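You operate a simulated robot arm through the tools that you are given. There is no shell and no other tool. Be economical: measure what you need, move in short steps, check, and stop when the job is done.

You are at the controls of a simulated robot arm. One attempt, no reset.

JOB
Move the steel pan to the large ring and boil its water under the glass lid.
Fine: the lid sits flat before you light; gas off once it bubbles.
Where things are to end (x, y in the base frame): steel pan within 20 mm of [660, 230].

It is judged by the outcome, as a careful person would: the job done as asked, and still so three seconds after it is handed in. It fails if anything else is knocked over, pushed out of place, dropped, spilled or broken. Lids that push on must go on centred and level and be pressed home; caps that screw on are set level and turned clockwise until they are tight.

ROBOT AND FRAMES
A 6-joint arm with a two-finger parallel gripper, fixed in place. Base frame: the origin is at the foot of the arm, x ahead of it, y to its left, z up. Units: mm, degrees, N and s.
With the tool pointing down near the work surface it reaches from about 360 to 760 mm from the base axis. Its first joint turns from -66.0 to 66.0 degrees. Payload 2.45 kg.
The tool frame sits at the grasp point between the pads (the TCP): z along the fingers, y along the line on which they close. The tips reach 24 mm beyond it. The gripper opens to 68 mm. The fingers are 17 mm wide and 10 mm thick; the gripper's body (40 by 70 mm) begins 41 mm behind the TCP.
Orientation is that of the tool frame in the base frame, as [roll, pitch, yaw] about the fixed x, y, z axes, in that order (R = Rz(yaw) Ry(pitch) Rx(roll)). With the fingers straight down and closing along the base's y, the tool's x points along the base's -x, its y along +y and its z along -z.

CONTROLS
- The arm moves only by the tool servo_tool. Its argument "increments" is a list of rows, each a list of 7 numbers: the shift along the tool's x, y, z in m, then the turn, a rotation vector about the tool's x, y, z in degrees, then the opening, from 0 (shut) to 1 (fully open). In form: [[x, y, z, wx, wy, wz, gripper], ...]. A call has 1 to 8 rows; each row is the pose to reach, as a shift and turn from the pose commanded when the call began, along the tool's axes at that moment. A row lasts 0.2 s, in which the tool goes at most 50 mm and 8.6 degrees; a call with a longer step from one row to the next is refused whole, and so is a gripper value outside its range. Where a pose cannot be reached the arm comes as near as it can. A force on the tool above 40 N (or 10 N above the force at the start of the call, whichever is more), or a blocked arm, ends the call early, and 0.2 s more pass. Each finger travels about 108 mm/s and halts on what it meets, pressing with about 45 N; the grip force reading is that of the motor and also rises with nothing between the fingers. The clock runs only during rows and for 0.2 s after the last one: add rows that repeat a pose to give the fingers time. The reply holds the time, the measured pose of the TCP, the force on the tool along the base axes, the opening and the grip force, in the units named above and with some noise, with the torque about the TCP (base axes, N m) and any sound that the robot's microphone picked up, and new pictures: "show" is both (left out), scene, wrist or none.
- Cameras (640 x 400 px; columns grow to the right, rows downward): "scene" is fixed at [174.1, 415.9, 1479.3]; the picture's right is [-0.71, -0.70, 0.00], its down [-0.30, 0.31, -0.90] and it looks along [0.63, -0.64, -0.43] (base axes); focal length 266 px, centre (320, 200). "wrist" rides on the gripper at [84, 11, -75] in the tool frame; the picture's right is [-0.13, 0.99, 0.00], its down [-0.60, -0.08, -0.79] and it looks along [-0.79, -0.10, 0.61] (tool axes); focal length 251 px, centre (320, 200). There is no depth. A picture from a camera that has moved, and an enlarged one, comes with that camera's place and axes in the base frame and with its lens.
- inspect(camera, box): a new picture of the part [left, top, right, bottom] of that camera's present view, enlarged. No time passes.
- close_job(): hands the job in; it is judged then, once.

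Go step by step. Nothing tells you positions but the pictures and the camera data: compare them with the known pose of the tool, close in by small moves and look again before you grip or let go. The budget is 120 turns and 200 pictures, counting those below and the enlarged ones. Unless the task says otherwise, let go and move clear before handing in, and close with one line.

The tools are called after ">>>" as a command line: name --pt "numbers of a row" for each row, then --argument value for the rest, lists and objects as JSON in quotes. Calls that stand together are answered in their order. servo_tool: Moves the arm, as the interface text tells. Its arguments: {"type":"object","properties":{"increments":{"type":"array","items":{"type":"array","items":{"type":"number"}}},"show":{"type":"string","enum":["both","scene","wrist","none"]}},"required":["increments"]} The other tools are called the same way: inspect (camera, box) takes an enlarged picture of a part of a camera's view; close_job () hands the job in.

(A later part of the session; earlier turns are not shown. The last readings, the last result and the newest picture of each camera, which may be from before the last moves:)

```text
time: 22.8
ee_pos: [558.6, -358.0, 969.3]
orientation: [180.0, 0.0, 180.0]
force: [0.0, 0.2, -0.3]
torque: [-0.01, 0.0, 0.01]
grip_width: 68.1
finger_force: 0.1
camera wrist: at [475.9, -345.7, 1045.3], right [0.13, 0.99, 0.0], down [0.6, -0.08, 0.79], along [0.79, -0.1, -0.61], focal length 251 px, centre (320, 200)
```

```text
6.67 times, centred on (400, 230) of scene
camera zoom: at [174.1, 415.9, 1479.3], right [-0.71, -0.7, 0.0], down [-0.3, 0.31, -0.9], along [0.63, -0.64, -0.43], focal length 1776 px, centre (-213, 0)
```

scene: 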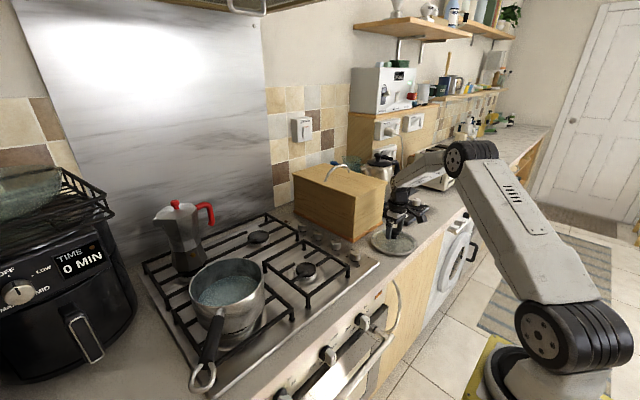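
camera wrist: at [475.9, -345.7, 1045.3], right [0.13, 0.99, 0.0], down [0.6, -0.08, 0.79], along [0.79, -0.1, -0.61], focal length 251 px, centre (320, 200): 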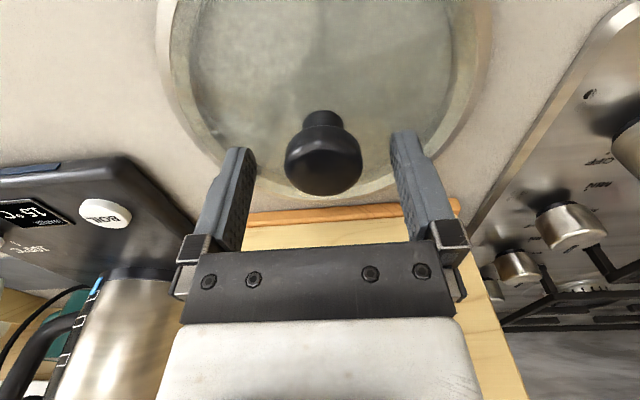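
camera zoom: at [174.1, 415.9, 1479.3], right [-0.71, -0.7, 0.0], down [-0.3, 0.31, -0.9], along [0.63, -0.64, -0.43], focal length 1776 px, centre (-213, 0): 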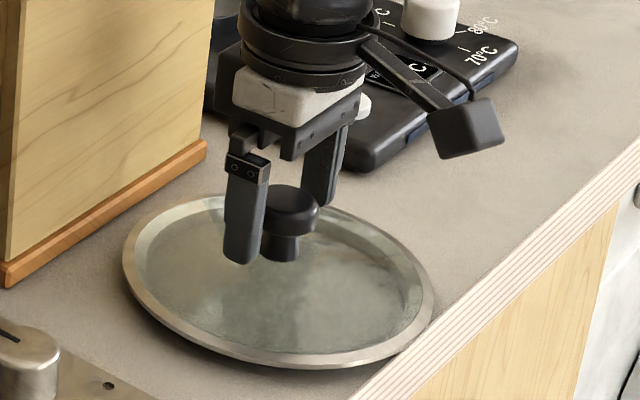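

The knob head is right between the fingers (about (559, -357), head z≈953–964). Lower 8 mm and close gently.

>>> servo_tool --pt "0 0.001 0.004 0 0 0 1" --pt "0 0.001 0.009 0 0 0 1" --pt "0 0.001 0.009 0 0 0 0.6" --pt "0 0.001 0.009 0 0 0 0.4" --pt "0 0.001 0.009 0 0 0 0.2" --pt "0 0.001 0.009 0 0 0 0.0" --pt "0 0.001 0.009 0 0 0 0.0"

>>> inspect --camera "scene" --box '[370, 200, 430, 260]'

```text
time: 24.4
ee_pos: [560.1, -356.5, 961.4]
orientation: [-180.0, 0.0, 180.0]
force: [0.3, 0.4, 0.2]
torque: [0.14, -0.01, 0.01]
grip_width: 34.5
finger_force: 45.0
camera wrist: at [475.9, -344.9, 1036.1], right [0.13, 0.99, 0.0], down [0.6, -0.08, 0.79], along [0.79, -0.1, -0.61], focal length 251 px, centre (320, 200)
```

scene: 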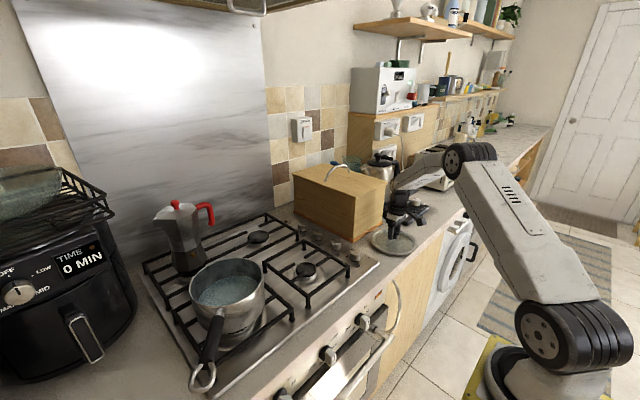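
wrist: 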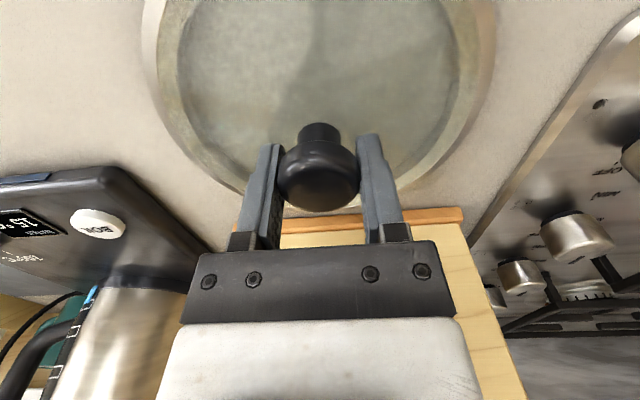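

```text
6.67 times, centred on (400, 230) of scene
camera zoom: at [174.1, 415.9, 1479.3], right [-0.71, -0.7, 0.0], down [-0.3, 0.31, -0.9], along [0.63, -0.64, -0.43], focal length 1776 px, centre (-213, 0)
```

zoom: 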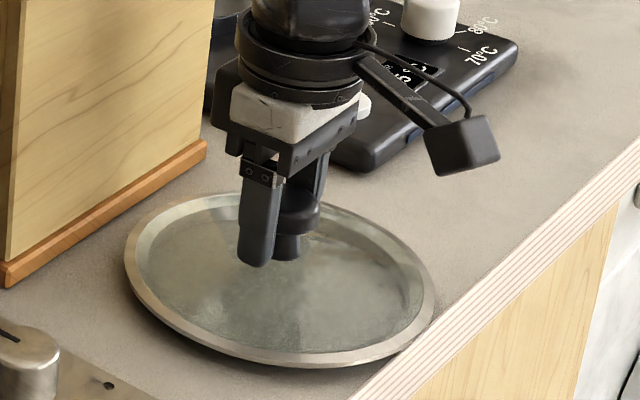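

Knob gripped at 34.5 mm, well centred. Test lift.

>>> servo_tool --pt "0 0 -0.005 0 0 0 0" --pt "0 0 -0.012 0 0 0 0" --pt "0 0 -0.022 0 0 0 0" --pt "0 0 -0.03 0 0 0 0"

>>> inspect --camera "scene" --box '[370, 190, 430, 250]'

```text
time: 25.4
ee_pos: [560.1, -356.5, 993.4]
orientation: [180.0, 0.1, 180.0]
force: [-0.3, 0.7, -2.4]
torque: [0.02, 0.01, 0.02]
grip_width: 34.5
finger_force: 45.0
camera wrist: at [476.1, -344.8, 1067.0], right [0.13, 0.99, 0.0], down [0.6, -0.08, 0.79], along [0.79, -0.1, -0.61], focal length 251 px, centre (320, 200)
```

scene: 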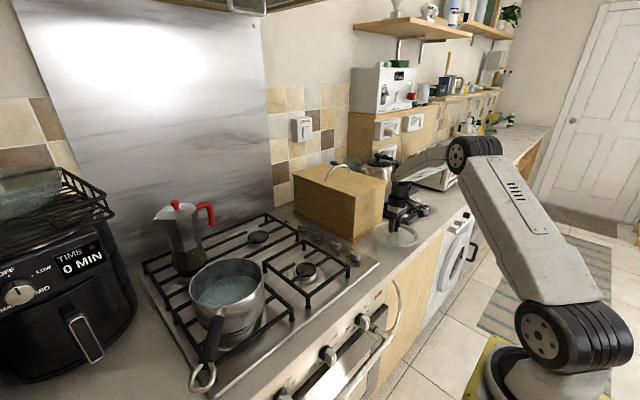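
wrist: 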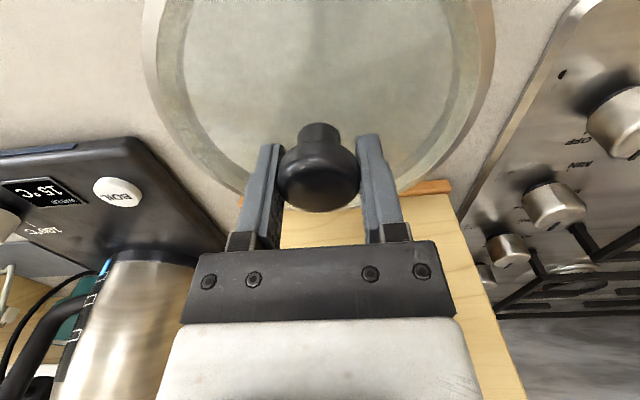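

```text
6.67 times, centred on (400, 220) of scene
camera zoom: at [174.2, 415.8, 1479.3], right [-0.71, -0.7, 0.0], down [-0.3, 0.31, -0.9], along [0.63, -0.64, -0.43], focal length 1776 px, centre (-213, 67)
```

zoom: 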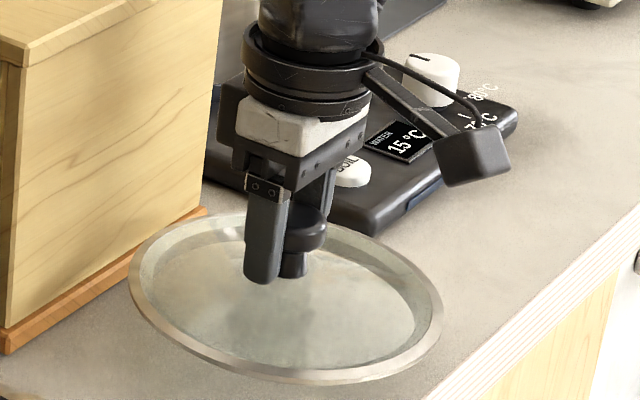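

Lid is held level. I'll lift it clear of everything, then carry it over, keeping clear of the wooden box (top near z 1095).

>>> servo_tool --pt "0 0 -0.03 0 0 0 0" --pt "0 0 -0.07 0 0 0 0" --pt "0 0 -0.11 0 0 0 0" --pt "0 0.005 -0.15 0 0 0 0" --pt "0 0.025 -0.18 0 0 0 0" --pt "0 0.06 -0.187 0 0 0 0" --pt "0 0.1 -0.187 0 0 0 0" --pt "0 0.14 -0.187 0 0 0 0" --show "none"

>>> servo_tool --pt "0 0.03 0 0 0 0 0" --pt "0 0.07 0 0 0 0 0" --pt "-0.01 0.11 0 0 0 0 0" --pt "-0.025 0.15 0 0 0 0 0" --pt "-0.04 0.19 0 0 0 0 0" --pt "-0.055 0.23 0 0 0 0 0" --pt "-0.065 0.265 0 0 0 0 0" --pt "-0.07 0.285 0 0 0 0 0"

```text
time: 27.2
ee_pos: [562.1, -215.2, 1177.8]
orientation: [180.0, 0.0, 179.9]
force: [-1.3, 0.4, -2.6]
torque: [-0.02, -0.02, -0.03]
grip_width: 34.6
finger_force: 44.6
```

```text
time: 29.0
ee_pos: [631.6, 68.7, 1178.0]
orientation: [-180.0, 0.0, -179.9]
force: [0.4, -0.4, -2.8]
torque: [-0.01, 0.01, -0.03]
grip_width: 34.5
finger_force: 45.3
camera wrist: at [547.0, 80.2, 1252.9], right [0.13, 0.99, 0.0], down [0.6, -0.08, 0.79], along [0.79, -0.1, -0.61], focal length 251 px, centre (320, 200)
```

scene: 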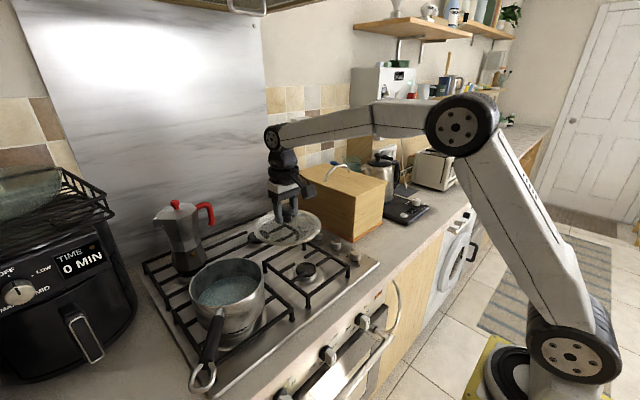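
wrist: 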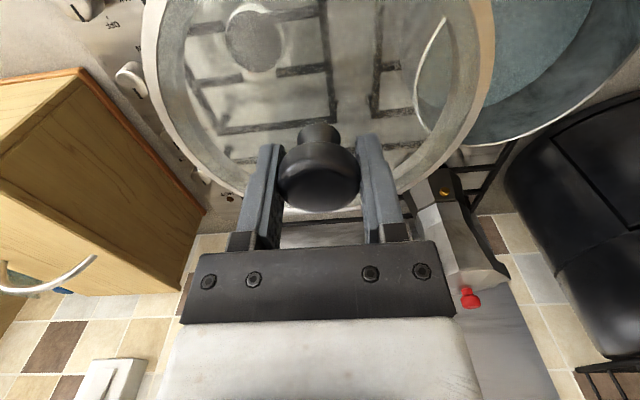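

Continuing to directly above the pan.

>>> servo_tool --pt "-0.007 0.03 0 0 0 0 0" --pt "-0.014 0.065 0 0 0 0 0" --pt "-0.021 0.1 0 0 0 0 0" --pt "-0.026 0.135 0 0 0 0 0" --pt "-0.028 0.155 0 0 0 0 0" --pt "-0.0285 0.161 0.01 0 0 0 0" --pt "-0.0285 0.161 0.03 0 0 0 0" --pt "-0.0285 0.161 0.04 0 0 0 0"

>>> inspect --camera "scene" --box '[150, 200, 310, 330]'

```text
time: 30.8
ee_pos: [657.8, 230.6, 1137.6]
orientation: [179.9, 0.1, -180.0]
force: [-0.6, 0.3, -2.0]
torque: [-0.02, -0.01, 0.01]
grip_width: 34.3
finger_force: 45.4
camera wrist: at [574.5, 241.2, 1213.1], right [0.13, 0.99, 0.0], down [0.6, -0.08, 0.79], along [0.79, -0.1, -0.61], focal length 251 px, centre (320, 200)
```

scene: 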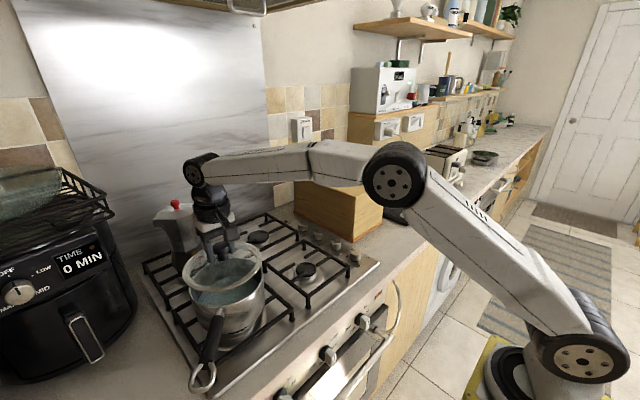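
wrist: 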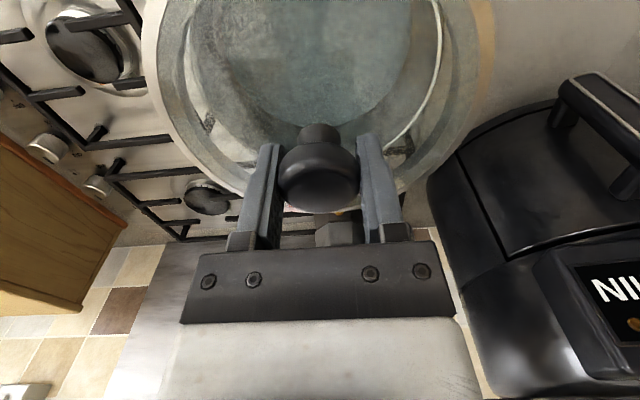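

```text
3.08 times, centred on (230, 265) of scene
camera zoom: at [174.2, 415.9, 1479.2], right [-0.71, -0.7, 0.0], down [-0.3, 0.31, -0.9], along [0.63, -0.64, -0.43], focal length 820 px, centre (597, 0)
```

zoom: 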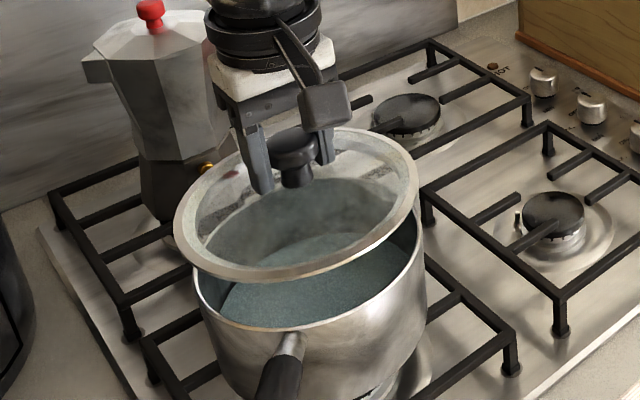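

The lid is nearly concentric with the pan, maybe 3 mm toward +y. I'll trim and lower to just above contact.

>>> servo_tool --pt "0 -0.002 0.007 0 0 0 0" --pt "0 -0.002 0.015 0 0 0 0" --pt "0 -0.002 0.023 0 0 0 0" --pt "0 -0.002 0.028 0 0 0 0"

>>> inspect --camera "scene" --box '[180, 220, 280, 300]'

```text
time: 31.8
ee_pos: [659.2, 226.5, 1110.7]
orientation: [180.0, -0.1, -179.9]
force: [-0.2, -0.2, -3.0]
torque: [-0.02, -0.03, 0.01]
grip_width: 34.5
finger_force: 45.0
camera wrist: at [574.7, 239.2, 1185.6], right [0.13, 0.99, 0.0], down [0.6, -0.08, 0.79], along [0.79, -0.1, -0.61], focal length 251 px, centre (320, 200)
```

scene: 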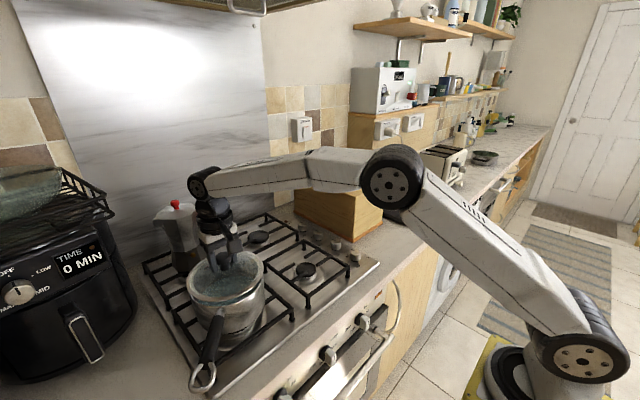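
wrist: 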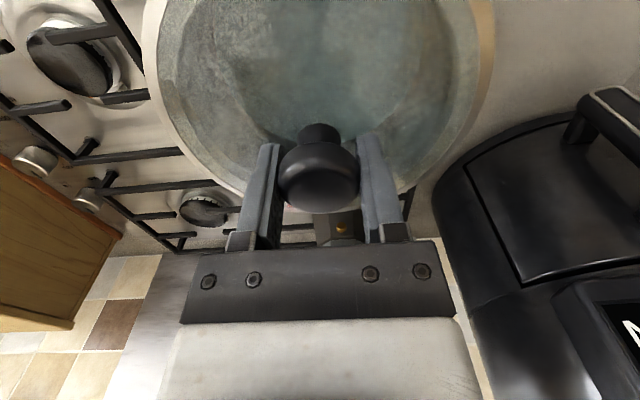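

```text
5.00 times, centred on (230, 260) of scene
camera zoom: at [174.2, 415.9, 1479.2], right [-0.71, -0.7, 0.0], down [-0.3, 0.31, -0.9], along [0.63, -0.64, -0.43], focal length 1332 px, centre (770, -100)
```

zoom: 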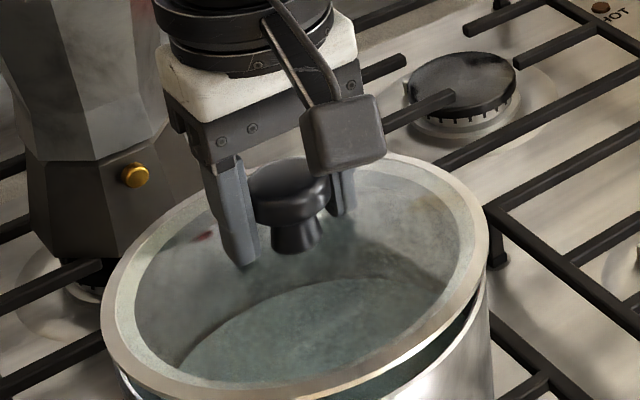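

Lid and pan look concentric to within about 2 mm. Lowering slowly while watching force.

>>> servo_tool --pt "0 0 0.002 0 0 0 0" --pt "0 0 0.004 0 0 0 0" --pt "0 0 0.006 0 0 0 0" --pt "0 0 0.008 0 0 0 0" --pt "0 0 0.01 0 0 0 0" --show "none"

>>> inspect --camera "scene" --box '[180, 220, 280, 300]'

```text
time: 33.0
ee_pos: [658.3, 227.1, 1099.4]
orientation: [-180.0, 0.0, -180.0]
force: [0.3, 0.0, -3.1]
torque: [-0.02, -0.02, 0.02]
grip_width: 34.6
finger_force: 45.0
```

```text
5.00 times, centred on (230, 260) of scene
camera zoom: at [174.2, 415.9, 1479.2], right [-0.71, -0.7, 0.0], down [-0.3, 0.31, -0.9], along [0.63, -0.64, -0.43], focal length 1332 px, centre (770, -100)
```

zoom: 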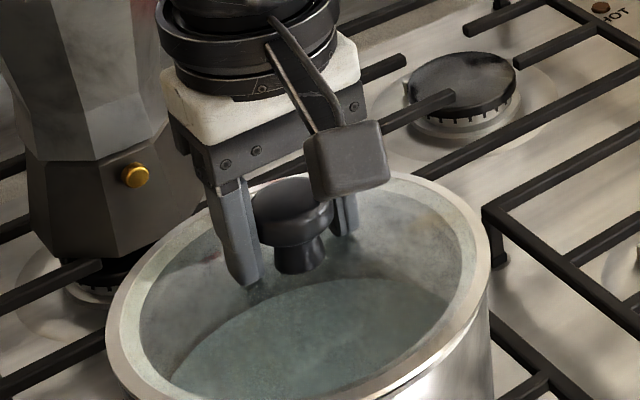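

Near contact. Lowering a few more mm.

>>> servo_tool --pt "0 0 0.0015 0 0 0 0" --pt "0 0 0.003 0 0 0 0" --pt "0 0 0.0045 0 0 0 0" --pt "0 0 0.006 0 0 0 0" --show "none"

>>> inspect --camera "scene" --box '[180, 230, 280, 310]'

```text
time: 34.0
ee_pos: [658.7, 227.1, 1096.8]
orientation: [-180.0, 0.2, 180.0]
force: [-2.4, -3.7, 14.1]
torque: [0.06, 1.09, 0.13]
grip_width: 34.5
finger_force: 44.9
```

```text
5.00 times, centred on (230, 270) of scene
camera zoom: at [173.8, 415.7, 1479.4], right [-0.71, -0.7, 0.0], down [-0.3, 0.31, -0.9], along [0.63, -0.64, -0.43], focal length 1332 px, centre (770, -150)
```

zoom: 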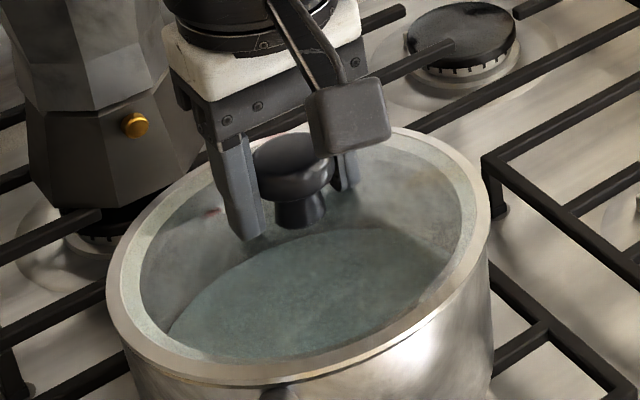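

Contact at z≈1097, more on the -x side. I'll zoom in on the seam before releasing.

>>> inspect --camera "scene" --box '[188, 270, 228, 296]'

>>> inspect --camera "scene" --box '[228, 260, 278, 296]'

>>> inspect --camera "wrist" --box '[120, 0, 520, 220]'

```text
15.38 times, centred on (208, 283) of scene
camera zoom: at [173.8, 415.7, 1479.4], right [-0.71, -0.7, 0.0], down [-0.3, 0.31, -0.9], along [0.63, -0.64, -0.43], focal length 4099 px, centre (2043, -1077)
```

zoom: 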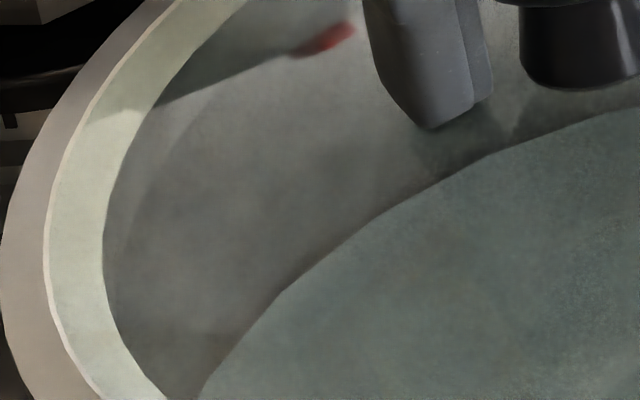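

```text
11.11 times, centred on (253, 278) of scene
camera zoom: at [173.8, 415.7, 1479.4], right [-0.71, -0.7, 0.0], down [-0.3, 0.31, -0.9], along [0.63, -0.64, -0.43], focal length 2960 px, centre (1064, -667)
```

zoom: 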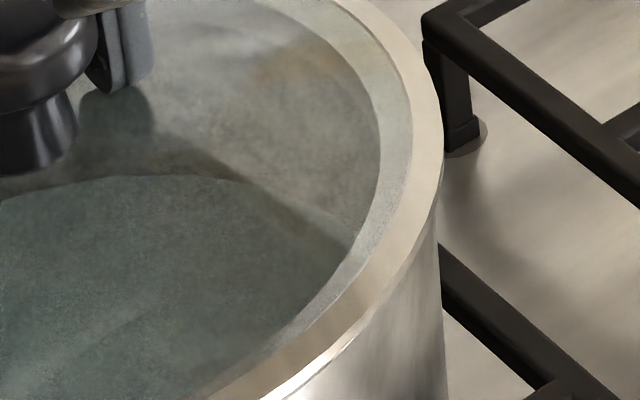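

```text
1.60 times, centred on (320, 110) of wrist
camera zoom: at [574.3, 239.2, 1171.6], right [0.13, 0.99, 0.0], down [0.6, -0.08, 0.79], along [0.79, -0.1, -0.61], focal length 402 px, centre (320, 344)
```

zoom: 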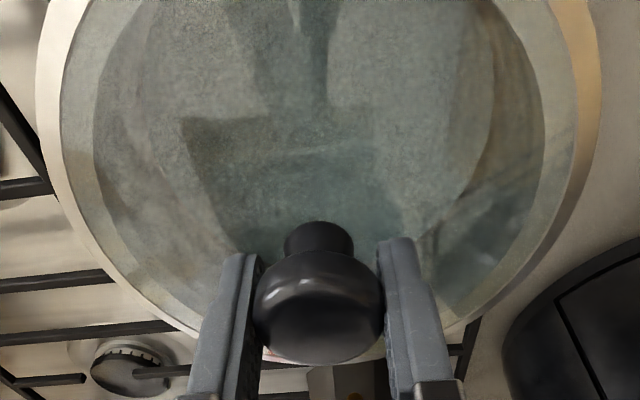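

>>> inspect --camera "scene" --box '[192, 280, 232, 306]'

>>> inspect --camera "scene" --box '[225, 280, 275, 312]'

```text
15.38 times, centred on (212, 293) of scene
camera zoom: at [173.8, 415.7, 1479.4], right [-0.71, -0.7, 0.0], down [-0.3, 0.31, -0.9], along [0.63, -0.64, -0.43], focal length 4099 px, centre (1982, -1231)
```

zoom: 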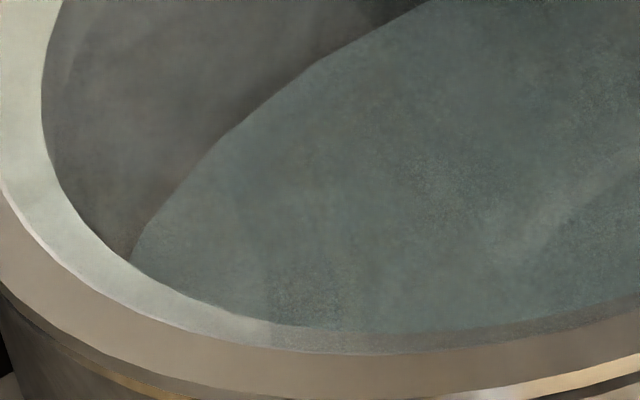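

```text
12.50 times, centred on (250, 296) of scene
camera zoom: at [173.8, 415.7, 1479.4], right [-0.71, -0.7, 0.0], down [-0.3, 0.31, -0.9], along [0.63, -0.64, -0.43], focal length 3330 px, centre (1195, -1000)
```

zoom: 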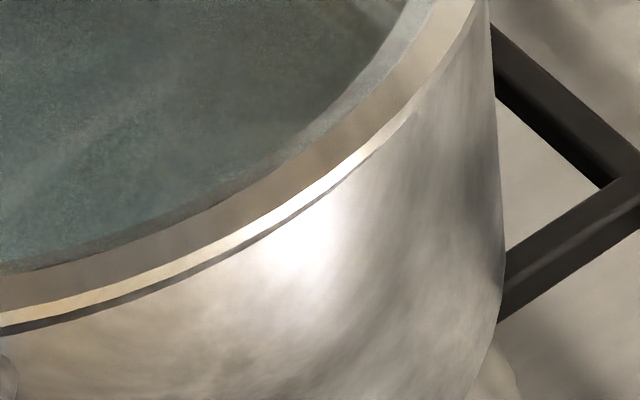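

The lid may be ~2 mm toward (+x,+y) of the pan axis. I'll lift 4 mm, trim, and lower again gently.

>>> servo_tool --pt "0 0 -0.005 0 0 0 0" --pt "0 0 -0.008 0 0 0 0" --pt "0.0015 -0.0015 -0.008 0 0 0 0" --pt "0.0015 -0.0015 -0.006 0 0 0 0" --pt "0.0015 -0.0015 -0.005 0 0 0 0" --pt "0.0015 -0.0015 -0.004 0 0 0 0" --pt "0.0015 -0.0015 -0.003 0 0 0 0" --show "none"

>>> inspect --camera "scene" --box '[180, 230, 280, 310]'

```text
time: 35.6
ee_pos: [657.7, 226.2, 1096.9]
orientation: [-179.9, -0.1, 180.0]
force: [0.2, 0.0, -2.3]
torque: [-0.01, 0.0, -0.02]
grip_width: 34.6
finger_force: 45.1
```

```text
5.00 times, centred on (230, 270) of scene
camera zoom: at [174.2, 415.9, 1479.2], right [-0.71, -0.7, 0.0], down [-0.3, 0.31, -0.9], along [0.63, -0.64, -0.43], focal length 1332 px, centre (770, -150)
```

zoom: 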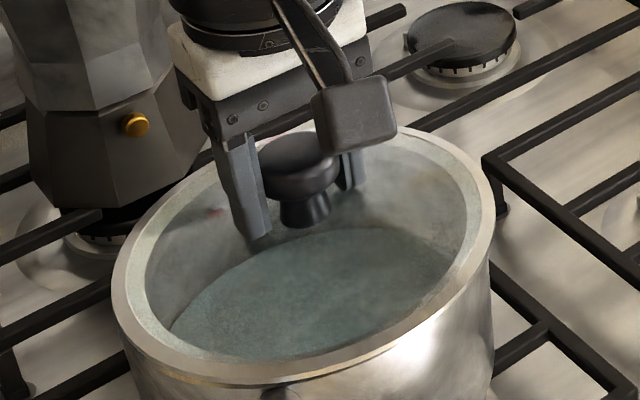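

Now concentric; no contact yet. Lower by 1 mm steps.

>>> servo_tool --pt "0 0 0.001 0 0 0 0" --pt "0 0 0.002 0 0 0 0" --pt "0 0 0.002 0 0 0 0" --show "none"

```text
time: 36.4
ee_pos: [656.9, 225.9, 1096.5]
orientation: [180.0, 0.1, -180.0]
force: [-4.4, -3.9, 12.2]
torque: [-0.13, 0.91, 0.12]
grip_width: 34.7
finger_force: 45.0
```

Firm contact at the same height, so it's resting on the rim. I'll ease off the pressure and open the fingers to let it settle.

>>> servo_tool --pt "0 0 -0.001 0 0 0 0" --pt "0 0 -0.001 0 0 0 0" --pt "0 0 -0.001 0 0 0 0.55" --pt "0 0 -0.001 0 0 0 0.7" --pt "0 0 -0.001 0 0 0 0.85" --pt "0 0 -0.001 0 0 0 0.85" --show "wrist"

>>> inspect --camera "scene" --box '[180, 230, 280, 310]'

```text
time: 37.8
ee_pos: [656.2, 226.3, 1095.2]
orientation: [-179.9, -0.1, -180.0]
force: [0.8, -0.1, 0.1]
torque: [0.01, -0.03, -0.04]
grip_width: 58.0
finger_force: 0.1
camera wrist: at [573.4, 237.9, 1170.9], right [0.13, 0.99, 0.0], down [0.6, -0.08, 0.79], along [0.79, -0.1, -0.61], focal length 251 px, centre (320, 200)
```

wrist: 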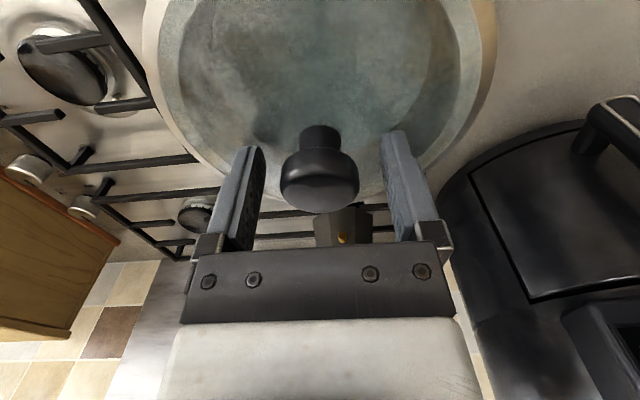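

```text
5.00 times, centred on (230, 270) of scene
camera zoom: at [174.1, 415.9, 1479.3], right [-0.71, -0.7, 0.0], down [-0.3, 0.31, -0.9], along [0.63, -0.64, -0.43], focal length 1332 px, centre (770, -150)
```

zoom: 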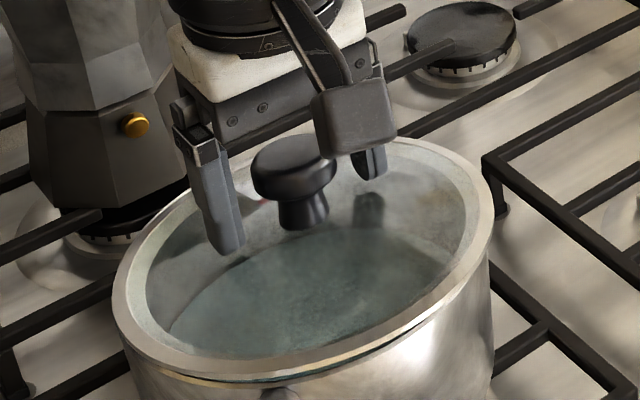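

The lid has settled slightly tilted: the near (handle-side) edge rides up. I'll back off upward to see clearly.

>>> servo_tool --pt "0 0 -0.01 0 0 0 1" --pt "0 0 -0.04 0 0 0 1" --pt "0 0 -0.07 0 0 0 1" --show "wrist"

>>> inspect --camera "scene" --box '[180, 230, 280, 310]'

>>> inspect --camera "scene" --box '[190, 280, 230, 306]'

>>> inspect --camera "scene" --box '[225, 270, 275, 302]'

```text
time: 38.6
ee_pos: [657.4, 224.8, 1167.4]
orientation: [180.0, 0.1, -179.9]
force: [0.2, 0.0, 0.4]
torque: [0.02, -0.01, -0.01]
grip_width: 68.2
finger_force: 0.0
camera wrist: at [573.3, 237.4, 1242.4], right [0.13, 0.99, 0.0], down [0.6, -0.08, 0.79], along [0.79, -0.1, -0.61], focal length 251 px, centre (320, 200)
```

wrist: 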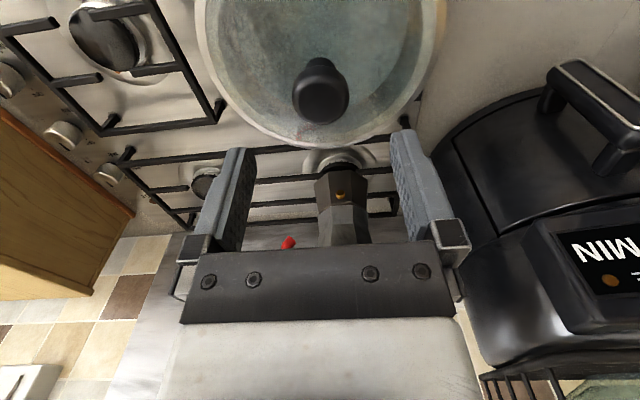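

```text
5.00 times, centred on (230, 270) of scene
camera zoom: at [174.1, 415.9, 1479.3], right [-0.71, -0.7, 0.0], down [-0.3, 0.31, -0.9], along [0.63, -0.64, -0.43], focal length 1332 px, centre (770, -150)
```

zoom: 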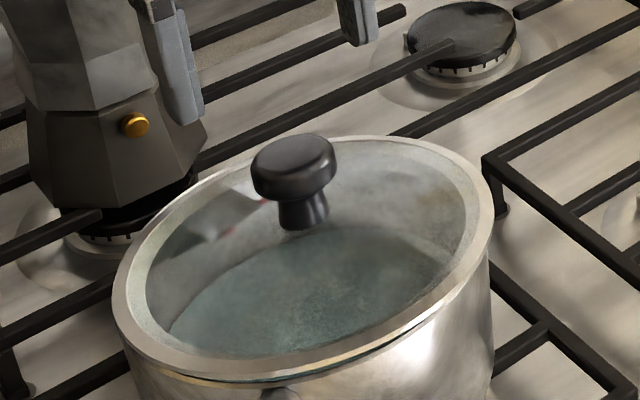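

```text
15.38 times, centred on (210, 293) of scene
camera zoom: at [174.1, 415.9, 1479.3], right [-0.71, -0.7, 0.0], down [-0.3, 0.31, -0.9], along [0.63, -0.64, -0.43], focal length 4099 px, centre (2012, -1231)
```

zoom: 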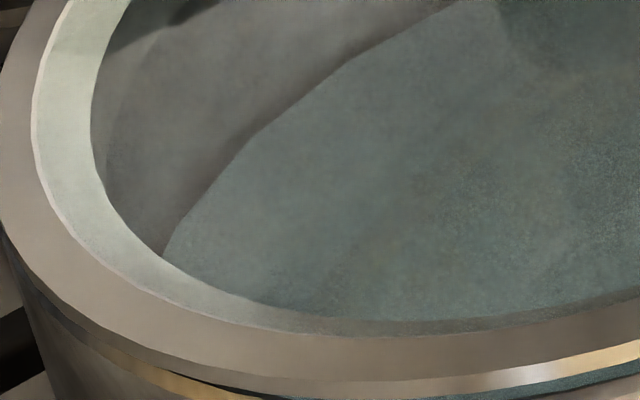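

```text
12.50 times, centred on (250, 286) of scene
camera zoom: at [174.1, 415.9, 1479.3], right [-0.71, -0.7, 0.0], down [-0.3, 0.31, -0.9], along [0.63, -0.64, -0.43], focal length 3330 px, centre (1195, -875)
```

zoom: 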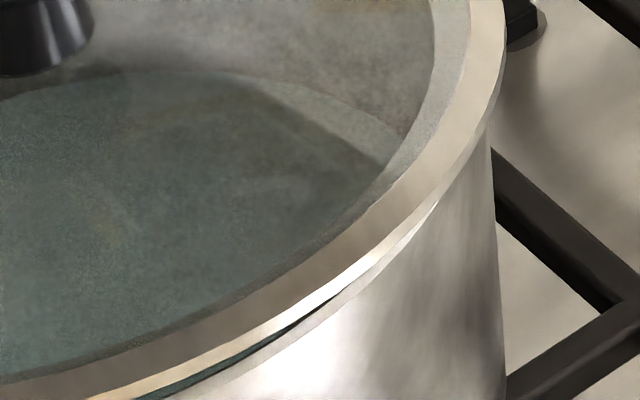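

The gap is on the near side, so the lid has an inner lip and must shift a few mm away (+x, -y). I'll re-grip the knob.

>>> servo_tool --pt "0 0.001 0.03 0 0 0 1" --pt "0 0.001 0.055 0 0 0 1" --pt "0 0.001 0.071 0 0 0 1" --pt "0 0.001 0.071 0 0 0 0.5" --pt "0 0.001 0.071 0 0 0 0.3" --pt "0 0.001 0.071 0 0 0 0.1" --pt "0 0.001 0.071 0 0 0 0" --pt "0 0.001 0.071 0 0 0 0" --show "wrist"

>>> inspect --camera "scene" --box '[180, 230, 280, 310]'

```text
time: 40.4
ee_pos: [657.0, 227.2, 1094.7]
orientation: [-180.0, 0.0, -179.9]
force: [0.0, 0.4, -0.2]
torque: [-0.01, -0.01, 0.04]
grip_width: 35.0
finger_force: 44.7
camera wrist: at [573.6, 238.6, 1169.6], right [0.13, 0.99, 0.0], down [0.6, -0.08, 0.79], along [0.79, -0.1, -0.61], focal length 251 px, centre (320, 200)
```

wrist: 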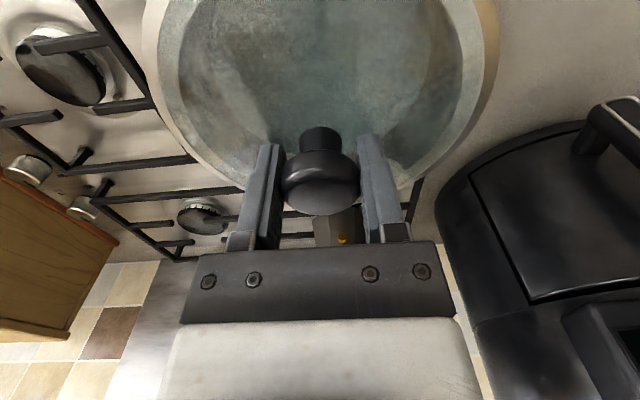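

```text
5.00 times, centred on (230, 270) of scene
camera zoom: at [174.2, 415.9, 1479.2], right [-0.71, -0.7, 0.0], down [-0.3, 0.31, -0.9], along [0.63, -0.64, -0.43], focal length 1332 px, centre (770, -150)
```

zoom: 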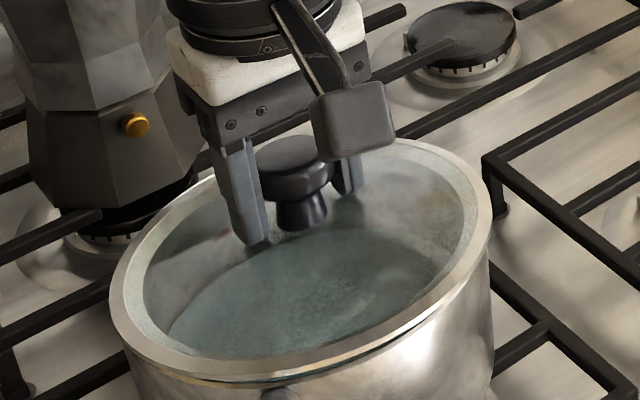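

Gripped. Lift 5 mm, shift +4 mm x and -2 mm y, and lower.

>>> servo_tool --pt "0 0 -0.003 0 0 0 0" --pt "0 0 -0.006 0 0 0 0" --pt "-0.002 -0.001 -0.006 0 0 0 0" --pt "-0.004 -0.002 -0.006 0 0 0 0" --pt "-0.004 -0.002 -0.004 0 0 0 0" --pt "-0.004 -0.002 -0.0025 0 0 0 0" --pt "-0.004 -0.002 -0.001 0 0 0 0" --pt "-0.004 -0.002 0.0005 0 0 0 0" --show "none"

>>> inspect --camera "scene" --box '[180, 230, 280, 310]'

```text
time: 42.2
ee_pos: [660.9, 226.7, 1094.3]
orientation: [-180.0, -0.1, 180.0]
force: [-0.3, -0.2, -3.0]
torque: [0.04, -0.01, 0.05]
grip_width: 34.9
finger_force: 44.9
```

```text
5.00 times, centred on (230, 270) of scene
camera zoom: at [174.2, 415.9, 1479.2], right [-0.71, -0.7, 0.0], down [-0.3, 0.31, -0.9], along [0.63, -0.64, -0.43], focal length 1332 px, centre (770, -150)
```

zoom: 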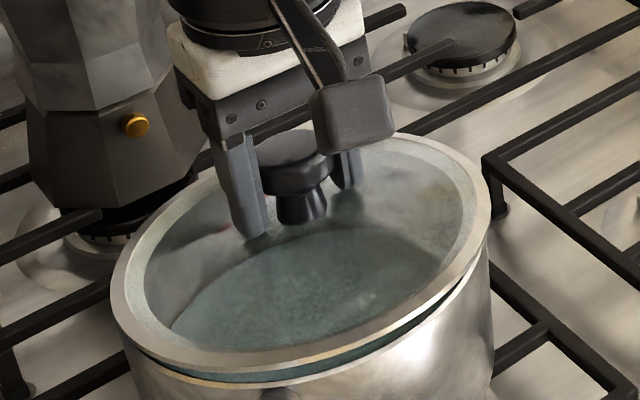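

Still hanging free. Lower further in 1 mm steps.

>>> servo_tool --pt "0 0 0.001 0 0 0 0" --pt "0 0 0.002 0 0 0 0" --pt "0 0 0.003 0 0 0 0" --pt "0 0 0.003 0 0 0 0" --show "none"

>>> inspect --camera "scene" --box '[180, 230, 280, 310]'

```text
time: 43.2
ee_pos: [661.7, 226.4, 1092.7]
orientation: [179.9, 0.3, -180.0]
force: [-1.3, -2.2, 17.2]
torque: [-0.41, -0.77, 0.05]
grip_width: 34.9
finger_force: 45.3
```

```text
5.00 times, centred on (230, 270) of scene
camera zoom: at [173.7, 415.7, 1479.4], right [-0.71, -0.7, 0.0], down [-0.3, 0.31, -0.9], along [0.63, -0.64, -0.43], focal length 1332 px, centre (770, -150)
```

zoom: 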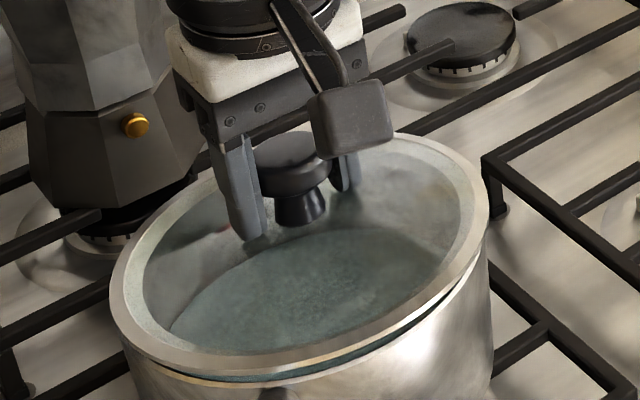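

Contact now on the far side, as the lid is tilted in my grip. I'll ease off and release to see if the near side drops flat.

>>> servo_tool --pt "0 0 -0.0015 0 0 0 0" --pt "0 0 -0.0015 0 0 0 0.3" --pt "0 0 -0.0015 0 0 0 0.55" --pt "0 0 -0.0015 0 0 0 0.7" --pt "0 0 -0.0015 0 0 0 0.85" --pt "0 0 -0.0015 0 0 0 0.85" --show "none"

>>> inspect --camera "scene" --box '[180, 230, 280, 310]'

>>> inspect --camera "scene" --box '[220, 275, 260, 305]'

```text
time: 44.6
ee_pos: [660.3, 225.7, 1092.8]
orientation: [-180.0, -0.1, -180.0]
force: [-2.6, 4.5, 10.1]
torque: [-0.22, 0.14, -0.14]
grip_width: 53.9
finger_force: 0.0
```

```text
5.00 times, centred on (230, 270) of scene
camera zoom: at [173.8, 416.0, 1479.3], right [-0.71, -0.7, 0.0], down [-0.3, 0.31, -0.9], along [0.63, -0.64, -0.43], focal length 1332 px, centre (770, -150)
```

zoom: 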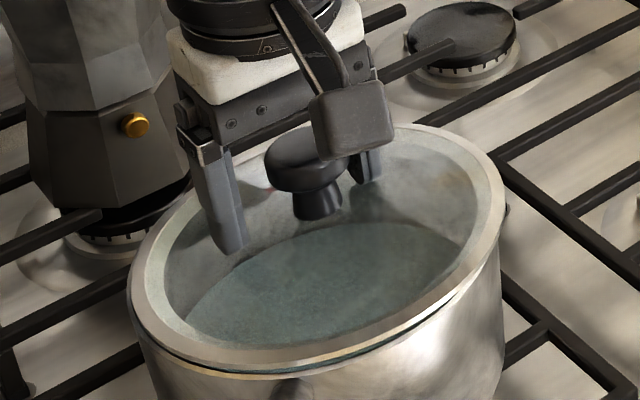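

```text
13.33 times, centred on (240, 290) of scene
camera zoom: at [173.8, 416.0, 1479.3], right [-0.71, -0.7, 0.0], down [-0.3, 0.31, -0.9], along [0.63, -0.64, -0.43], focal length 3552 px, centre (1387, -1000)
```

zoom: 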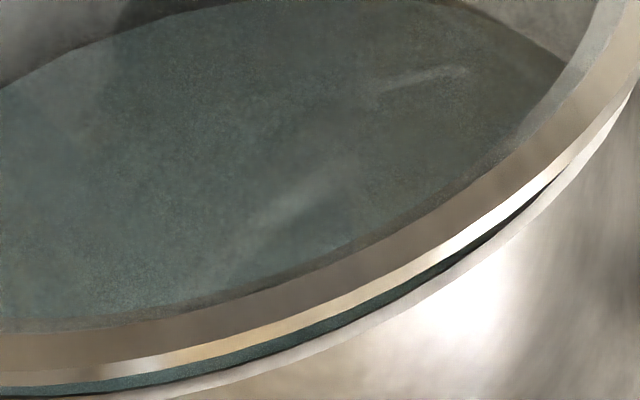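

The fingertips are pressing the lid (10 N) and the pan slid a few mm. I'll raise straight up right away.

>>> servo_tool --pt "0 0 -0.006 0 0 0 0.8" --pt "0 0 -0.02 0 0 0 0.9" --pt "0 0 -0.045 0 0 0 1" --pt "0 0 -0.07 0 0 0 1" --show "both"

>>> inspect --camera "scene" --box '[180, 230, 280, 310]'

>>> inspect --camera "wrist" --box '[160, 0, 480, 200]'

```text
time: 45.6
ee_pos: [660.1, 228.8, 1163.5]
orientation: [180.0, 0.0, 180.0]
force: [-0.6, -0.2, -0.4]
torque: [0.01, -0.02, -0.01]
grip_width: 68.1
finger_force: 0.1
camera wrist: at [576.3, 239.4, 1238.0], right [0.13, 0.99, 0.0], down [0.6, -0.08, 0.79], along [0.79, -0.1, -0.61], focal length 251 px, centre (320, 200)
```

scene: 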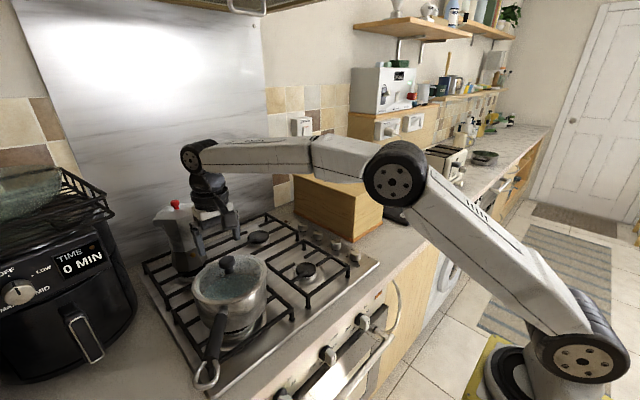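
wrist: 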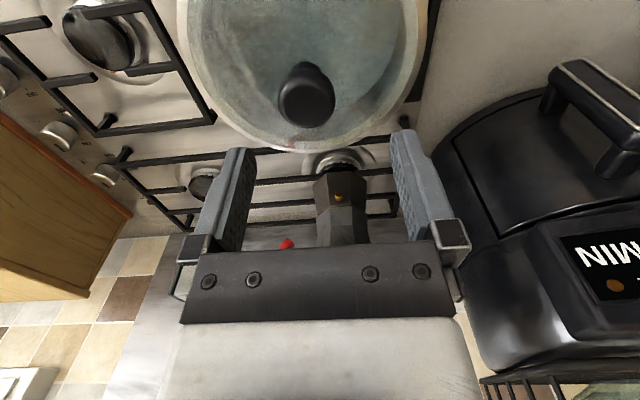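

```text
5.00 times, centred on (230, 270) of scene
camera zoom: at [174.1, 415.9, 1479.3], right [-0.71, -0.7, 0.0], down [-0.3, 0.31, -0.9], along [0.63, -0.64, -0.43], focal length 1332 px, centre (770, -150)
```

zoom: 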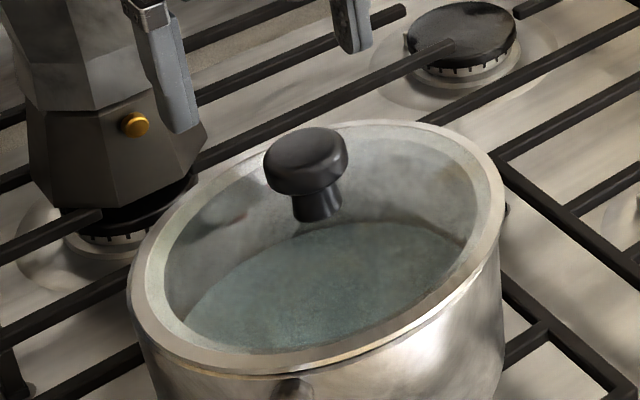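

```text
2.00 times, centred on (320, 100) of wrist
camera zoom: at [576.3, 239.4, 1238.0], right [0.13, 0.99, 0.0], down [0.6, -0.08, 0.79], along [0.79, -0.1, -0.61], focal length 503 px, centre (320, 400)
```

zoom: 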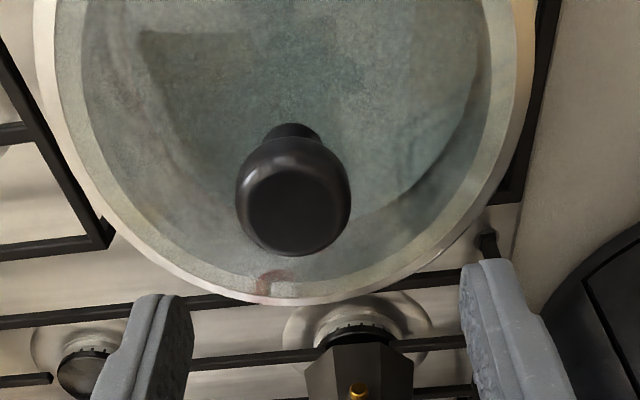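

The lid now appears to have dropped flat. Pan centre is about (658, 225). I'll check the seam all round.

>>> inspect --camera "scene" --box '[203, 280, 243, 306]'

>>> inspect --camera "scene" --box '[235, 268, 285, 302]'

>>> inspect --camera "scene" --box '[198, 250, 228, 290]'

```text
15.38 times, centred on (223, 293) of scene
camera zoom: at [174.1, 415.9, 1479.3], right [-0.71, -0.7, 0.0], down [-0.3, 0.31, -0.9], along [0.63, -0.64, -0.43], focal length 4099 px, centre (1812, -1231)
```

zoom: 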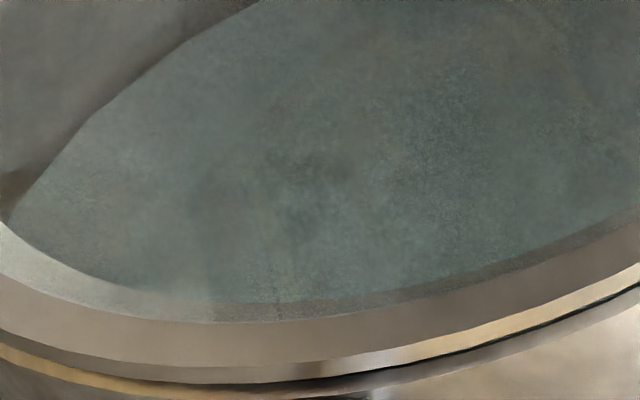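

```text
11.76 times, centred on (260, 285) of scene
camera zoom: at [174.1, 415.9, 1479.3], right [-0.71, -0.7, 0.0], down [-0.3, 0.31, -0.9], along [0.63, -0.64, -0.43], focal length 3134 px, centre (1026, -800)
```

zoom: 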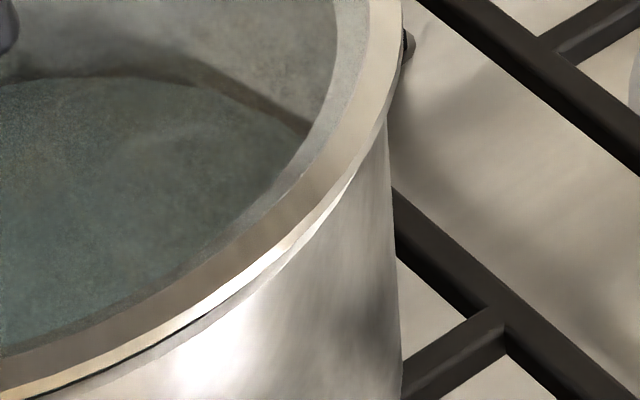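

```text
10.00 times, centred on (213, 270) of scene
camera zoom: at [174.1, 415.9, 1479.3], right [-0.71, -0.7, 0.0], down [-0.3, 0.31, -0.9], along [0.63, -0.64, -0.43], focal length 2664 px, centre (1390, -500)
```

zoom: 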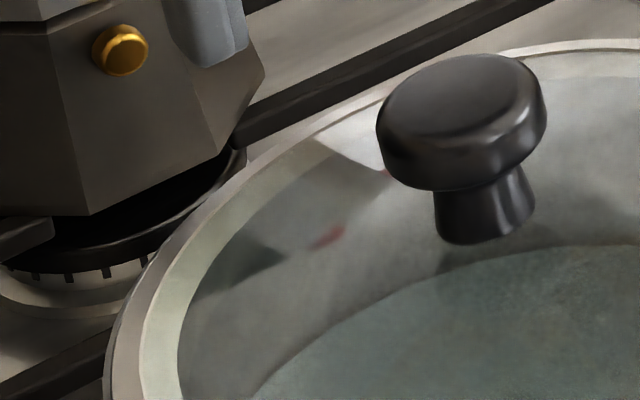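

The seam may still have a ~1 mm gap on the near side. I'll look from a low side view with the wrist camera to judge tilt.

>>> servo_tool --pt "0.02 -0.02 0 0 0 0 1" --pt "0.05 -0.05 0 0 0 0 1" --pt "0.08 -0.08 0 0 0 0 1" --pt "0.11 -0.11 0 0 0 0 1" --pt "0.14 -0.14 0.01 0 0 0 1" --pt "0.17 -0.17 0.04 0 0 0 1" --pt "0.2 -0.195 0.07 0 0 0 1" --pt "0.23 -0.209 0.1 0 0 0 1" --show "wrist"

>>> inspect --camera "wrist" --box '[430, 200, 630, 340]'

>>> inspect --camera "scene" --box '[180, 230, 280, 310]'

```text
refused: row 6 steps farther than a row can; nothing moved
```

```text
2.86 times, centred on (530, 270) of wrist
camera zoom: at [576.3, 239.4, 1238.0], right [0.13, 0.99, 0.0], down [0.6, -0.08, 0.79], along [0.79, -0.1, -0.61], focal length 718 px, centre (-280, 0)
```

zoom: 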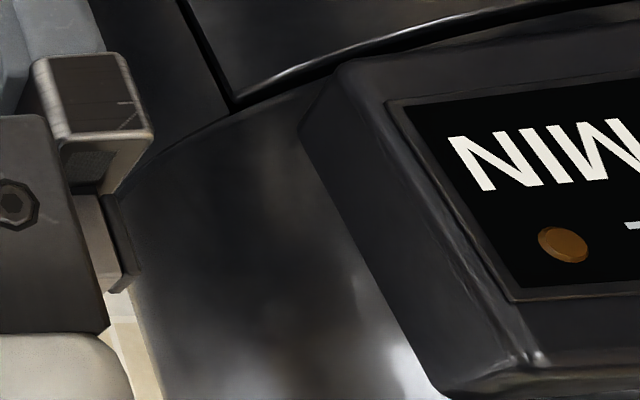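

```text
5.00 times, centred on (230, 270) of scene
camera zoom: at [174.1, 415.9, 1479.3], right [-0.71, -0.7, 0.0], down [-0.3, 0.31, -0.9], along [0.63, -0.64, -0.43], focal length 1332 px, centre (770, -150)
```

zoom: 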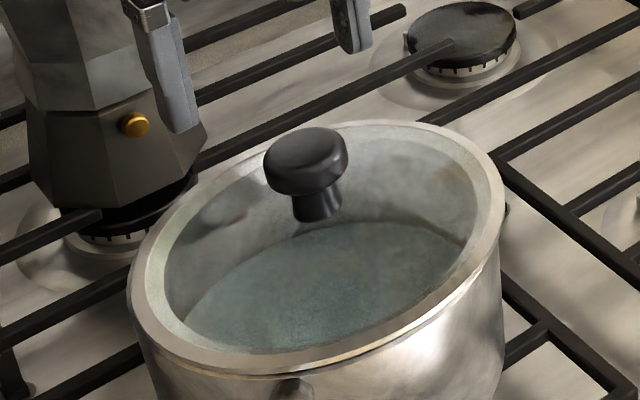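

The move was refused for step size, so I'll split it more finely.

>>> servo_tool --pt "0.02 -0.02 0 0 0 0 1" --pt "0.05 -0.05 0 0 0 0 1" --pt "0.08 -0.08 0 0 0 0 1" --pt "0.11 -0.11 0 0 0 0 1" --pt "0.14 -0.14 0.01 0 0 0 1" --pt "0.165 -0.165 0.035 0 0 0 1" --pt "0.19 -0.19 0.065 0 0 0 1" --pt "0.215 -0.205 0.1 0 0 0 1" --show "wrist"

>>> inspect --camera "wrist" --box '[430, 200, 630, 340]'

```text
time: 47.4
ee_pos: [447.1, 20.2, 1060.7]
orientation: [180.0, 0.1, 179.9]
force: [0.2, 0.3, -0.3]
torque: [-0.01, 0.02, 0.0]
grip_width: 68.0
finger_force: 0.1
camera wrist: at [361.7, 31.1, 1137.0], right [0.13, 0.99, 0.0], down [0.6, -0.08, 0.79], along [0.79, -0.1, -0.61], focal length 251 px, centre (320, 200)
```

wrist: 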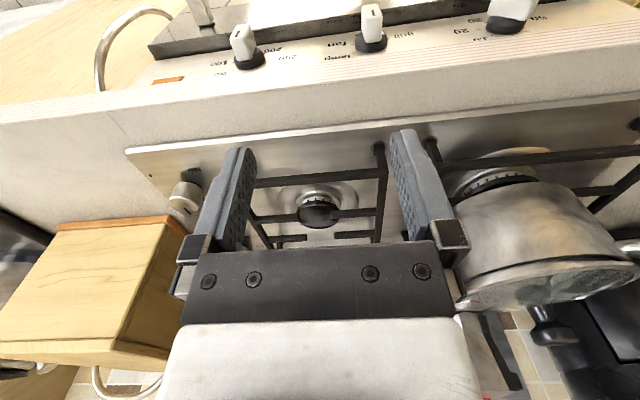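

```text
2.86 times, centred on (530, 270) of wrist
camera zoom: at [361.7, 31.1, 1137.0], right [0.13, 0.99, 0.0], down [0.6, -0.08, 0.79], along [0.79, -0.1, -0.61], focal length 718 px, centre (-280, 0)
```

zoom: 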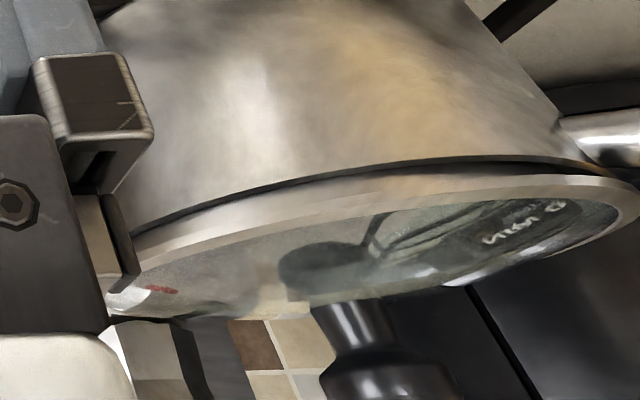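

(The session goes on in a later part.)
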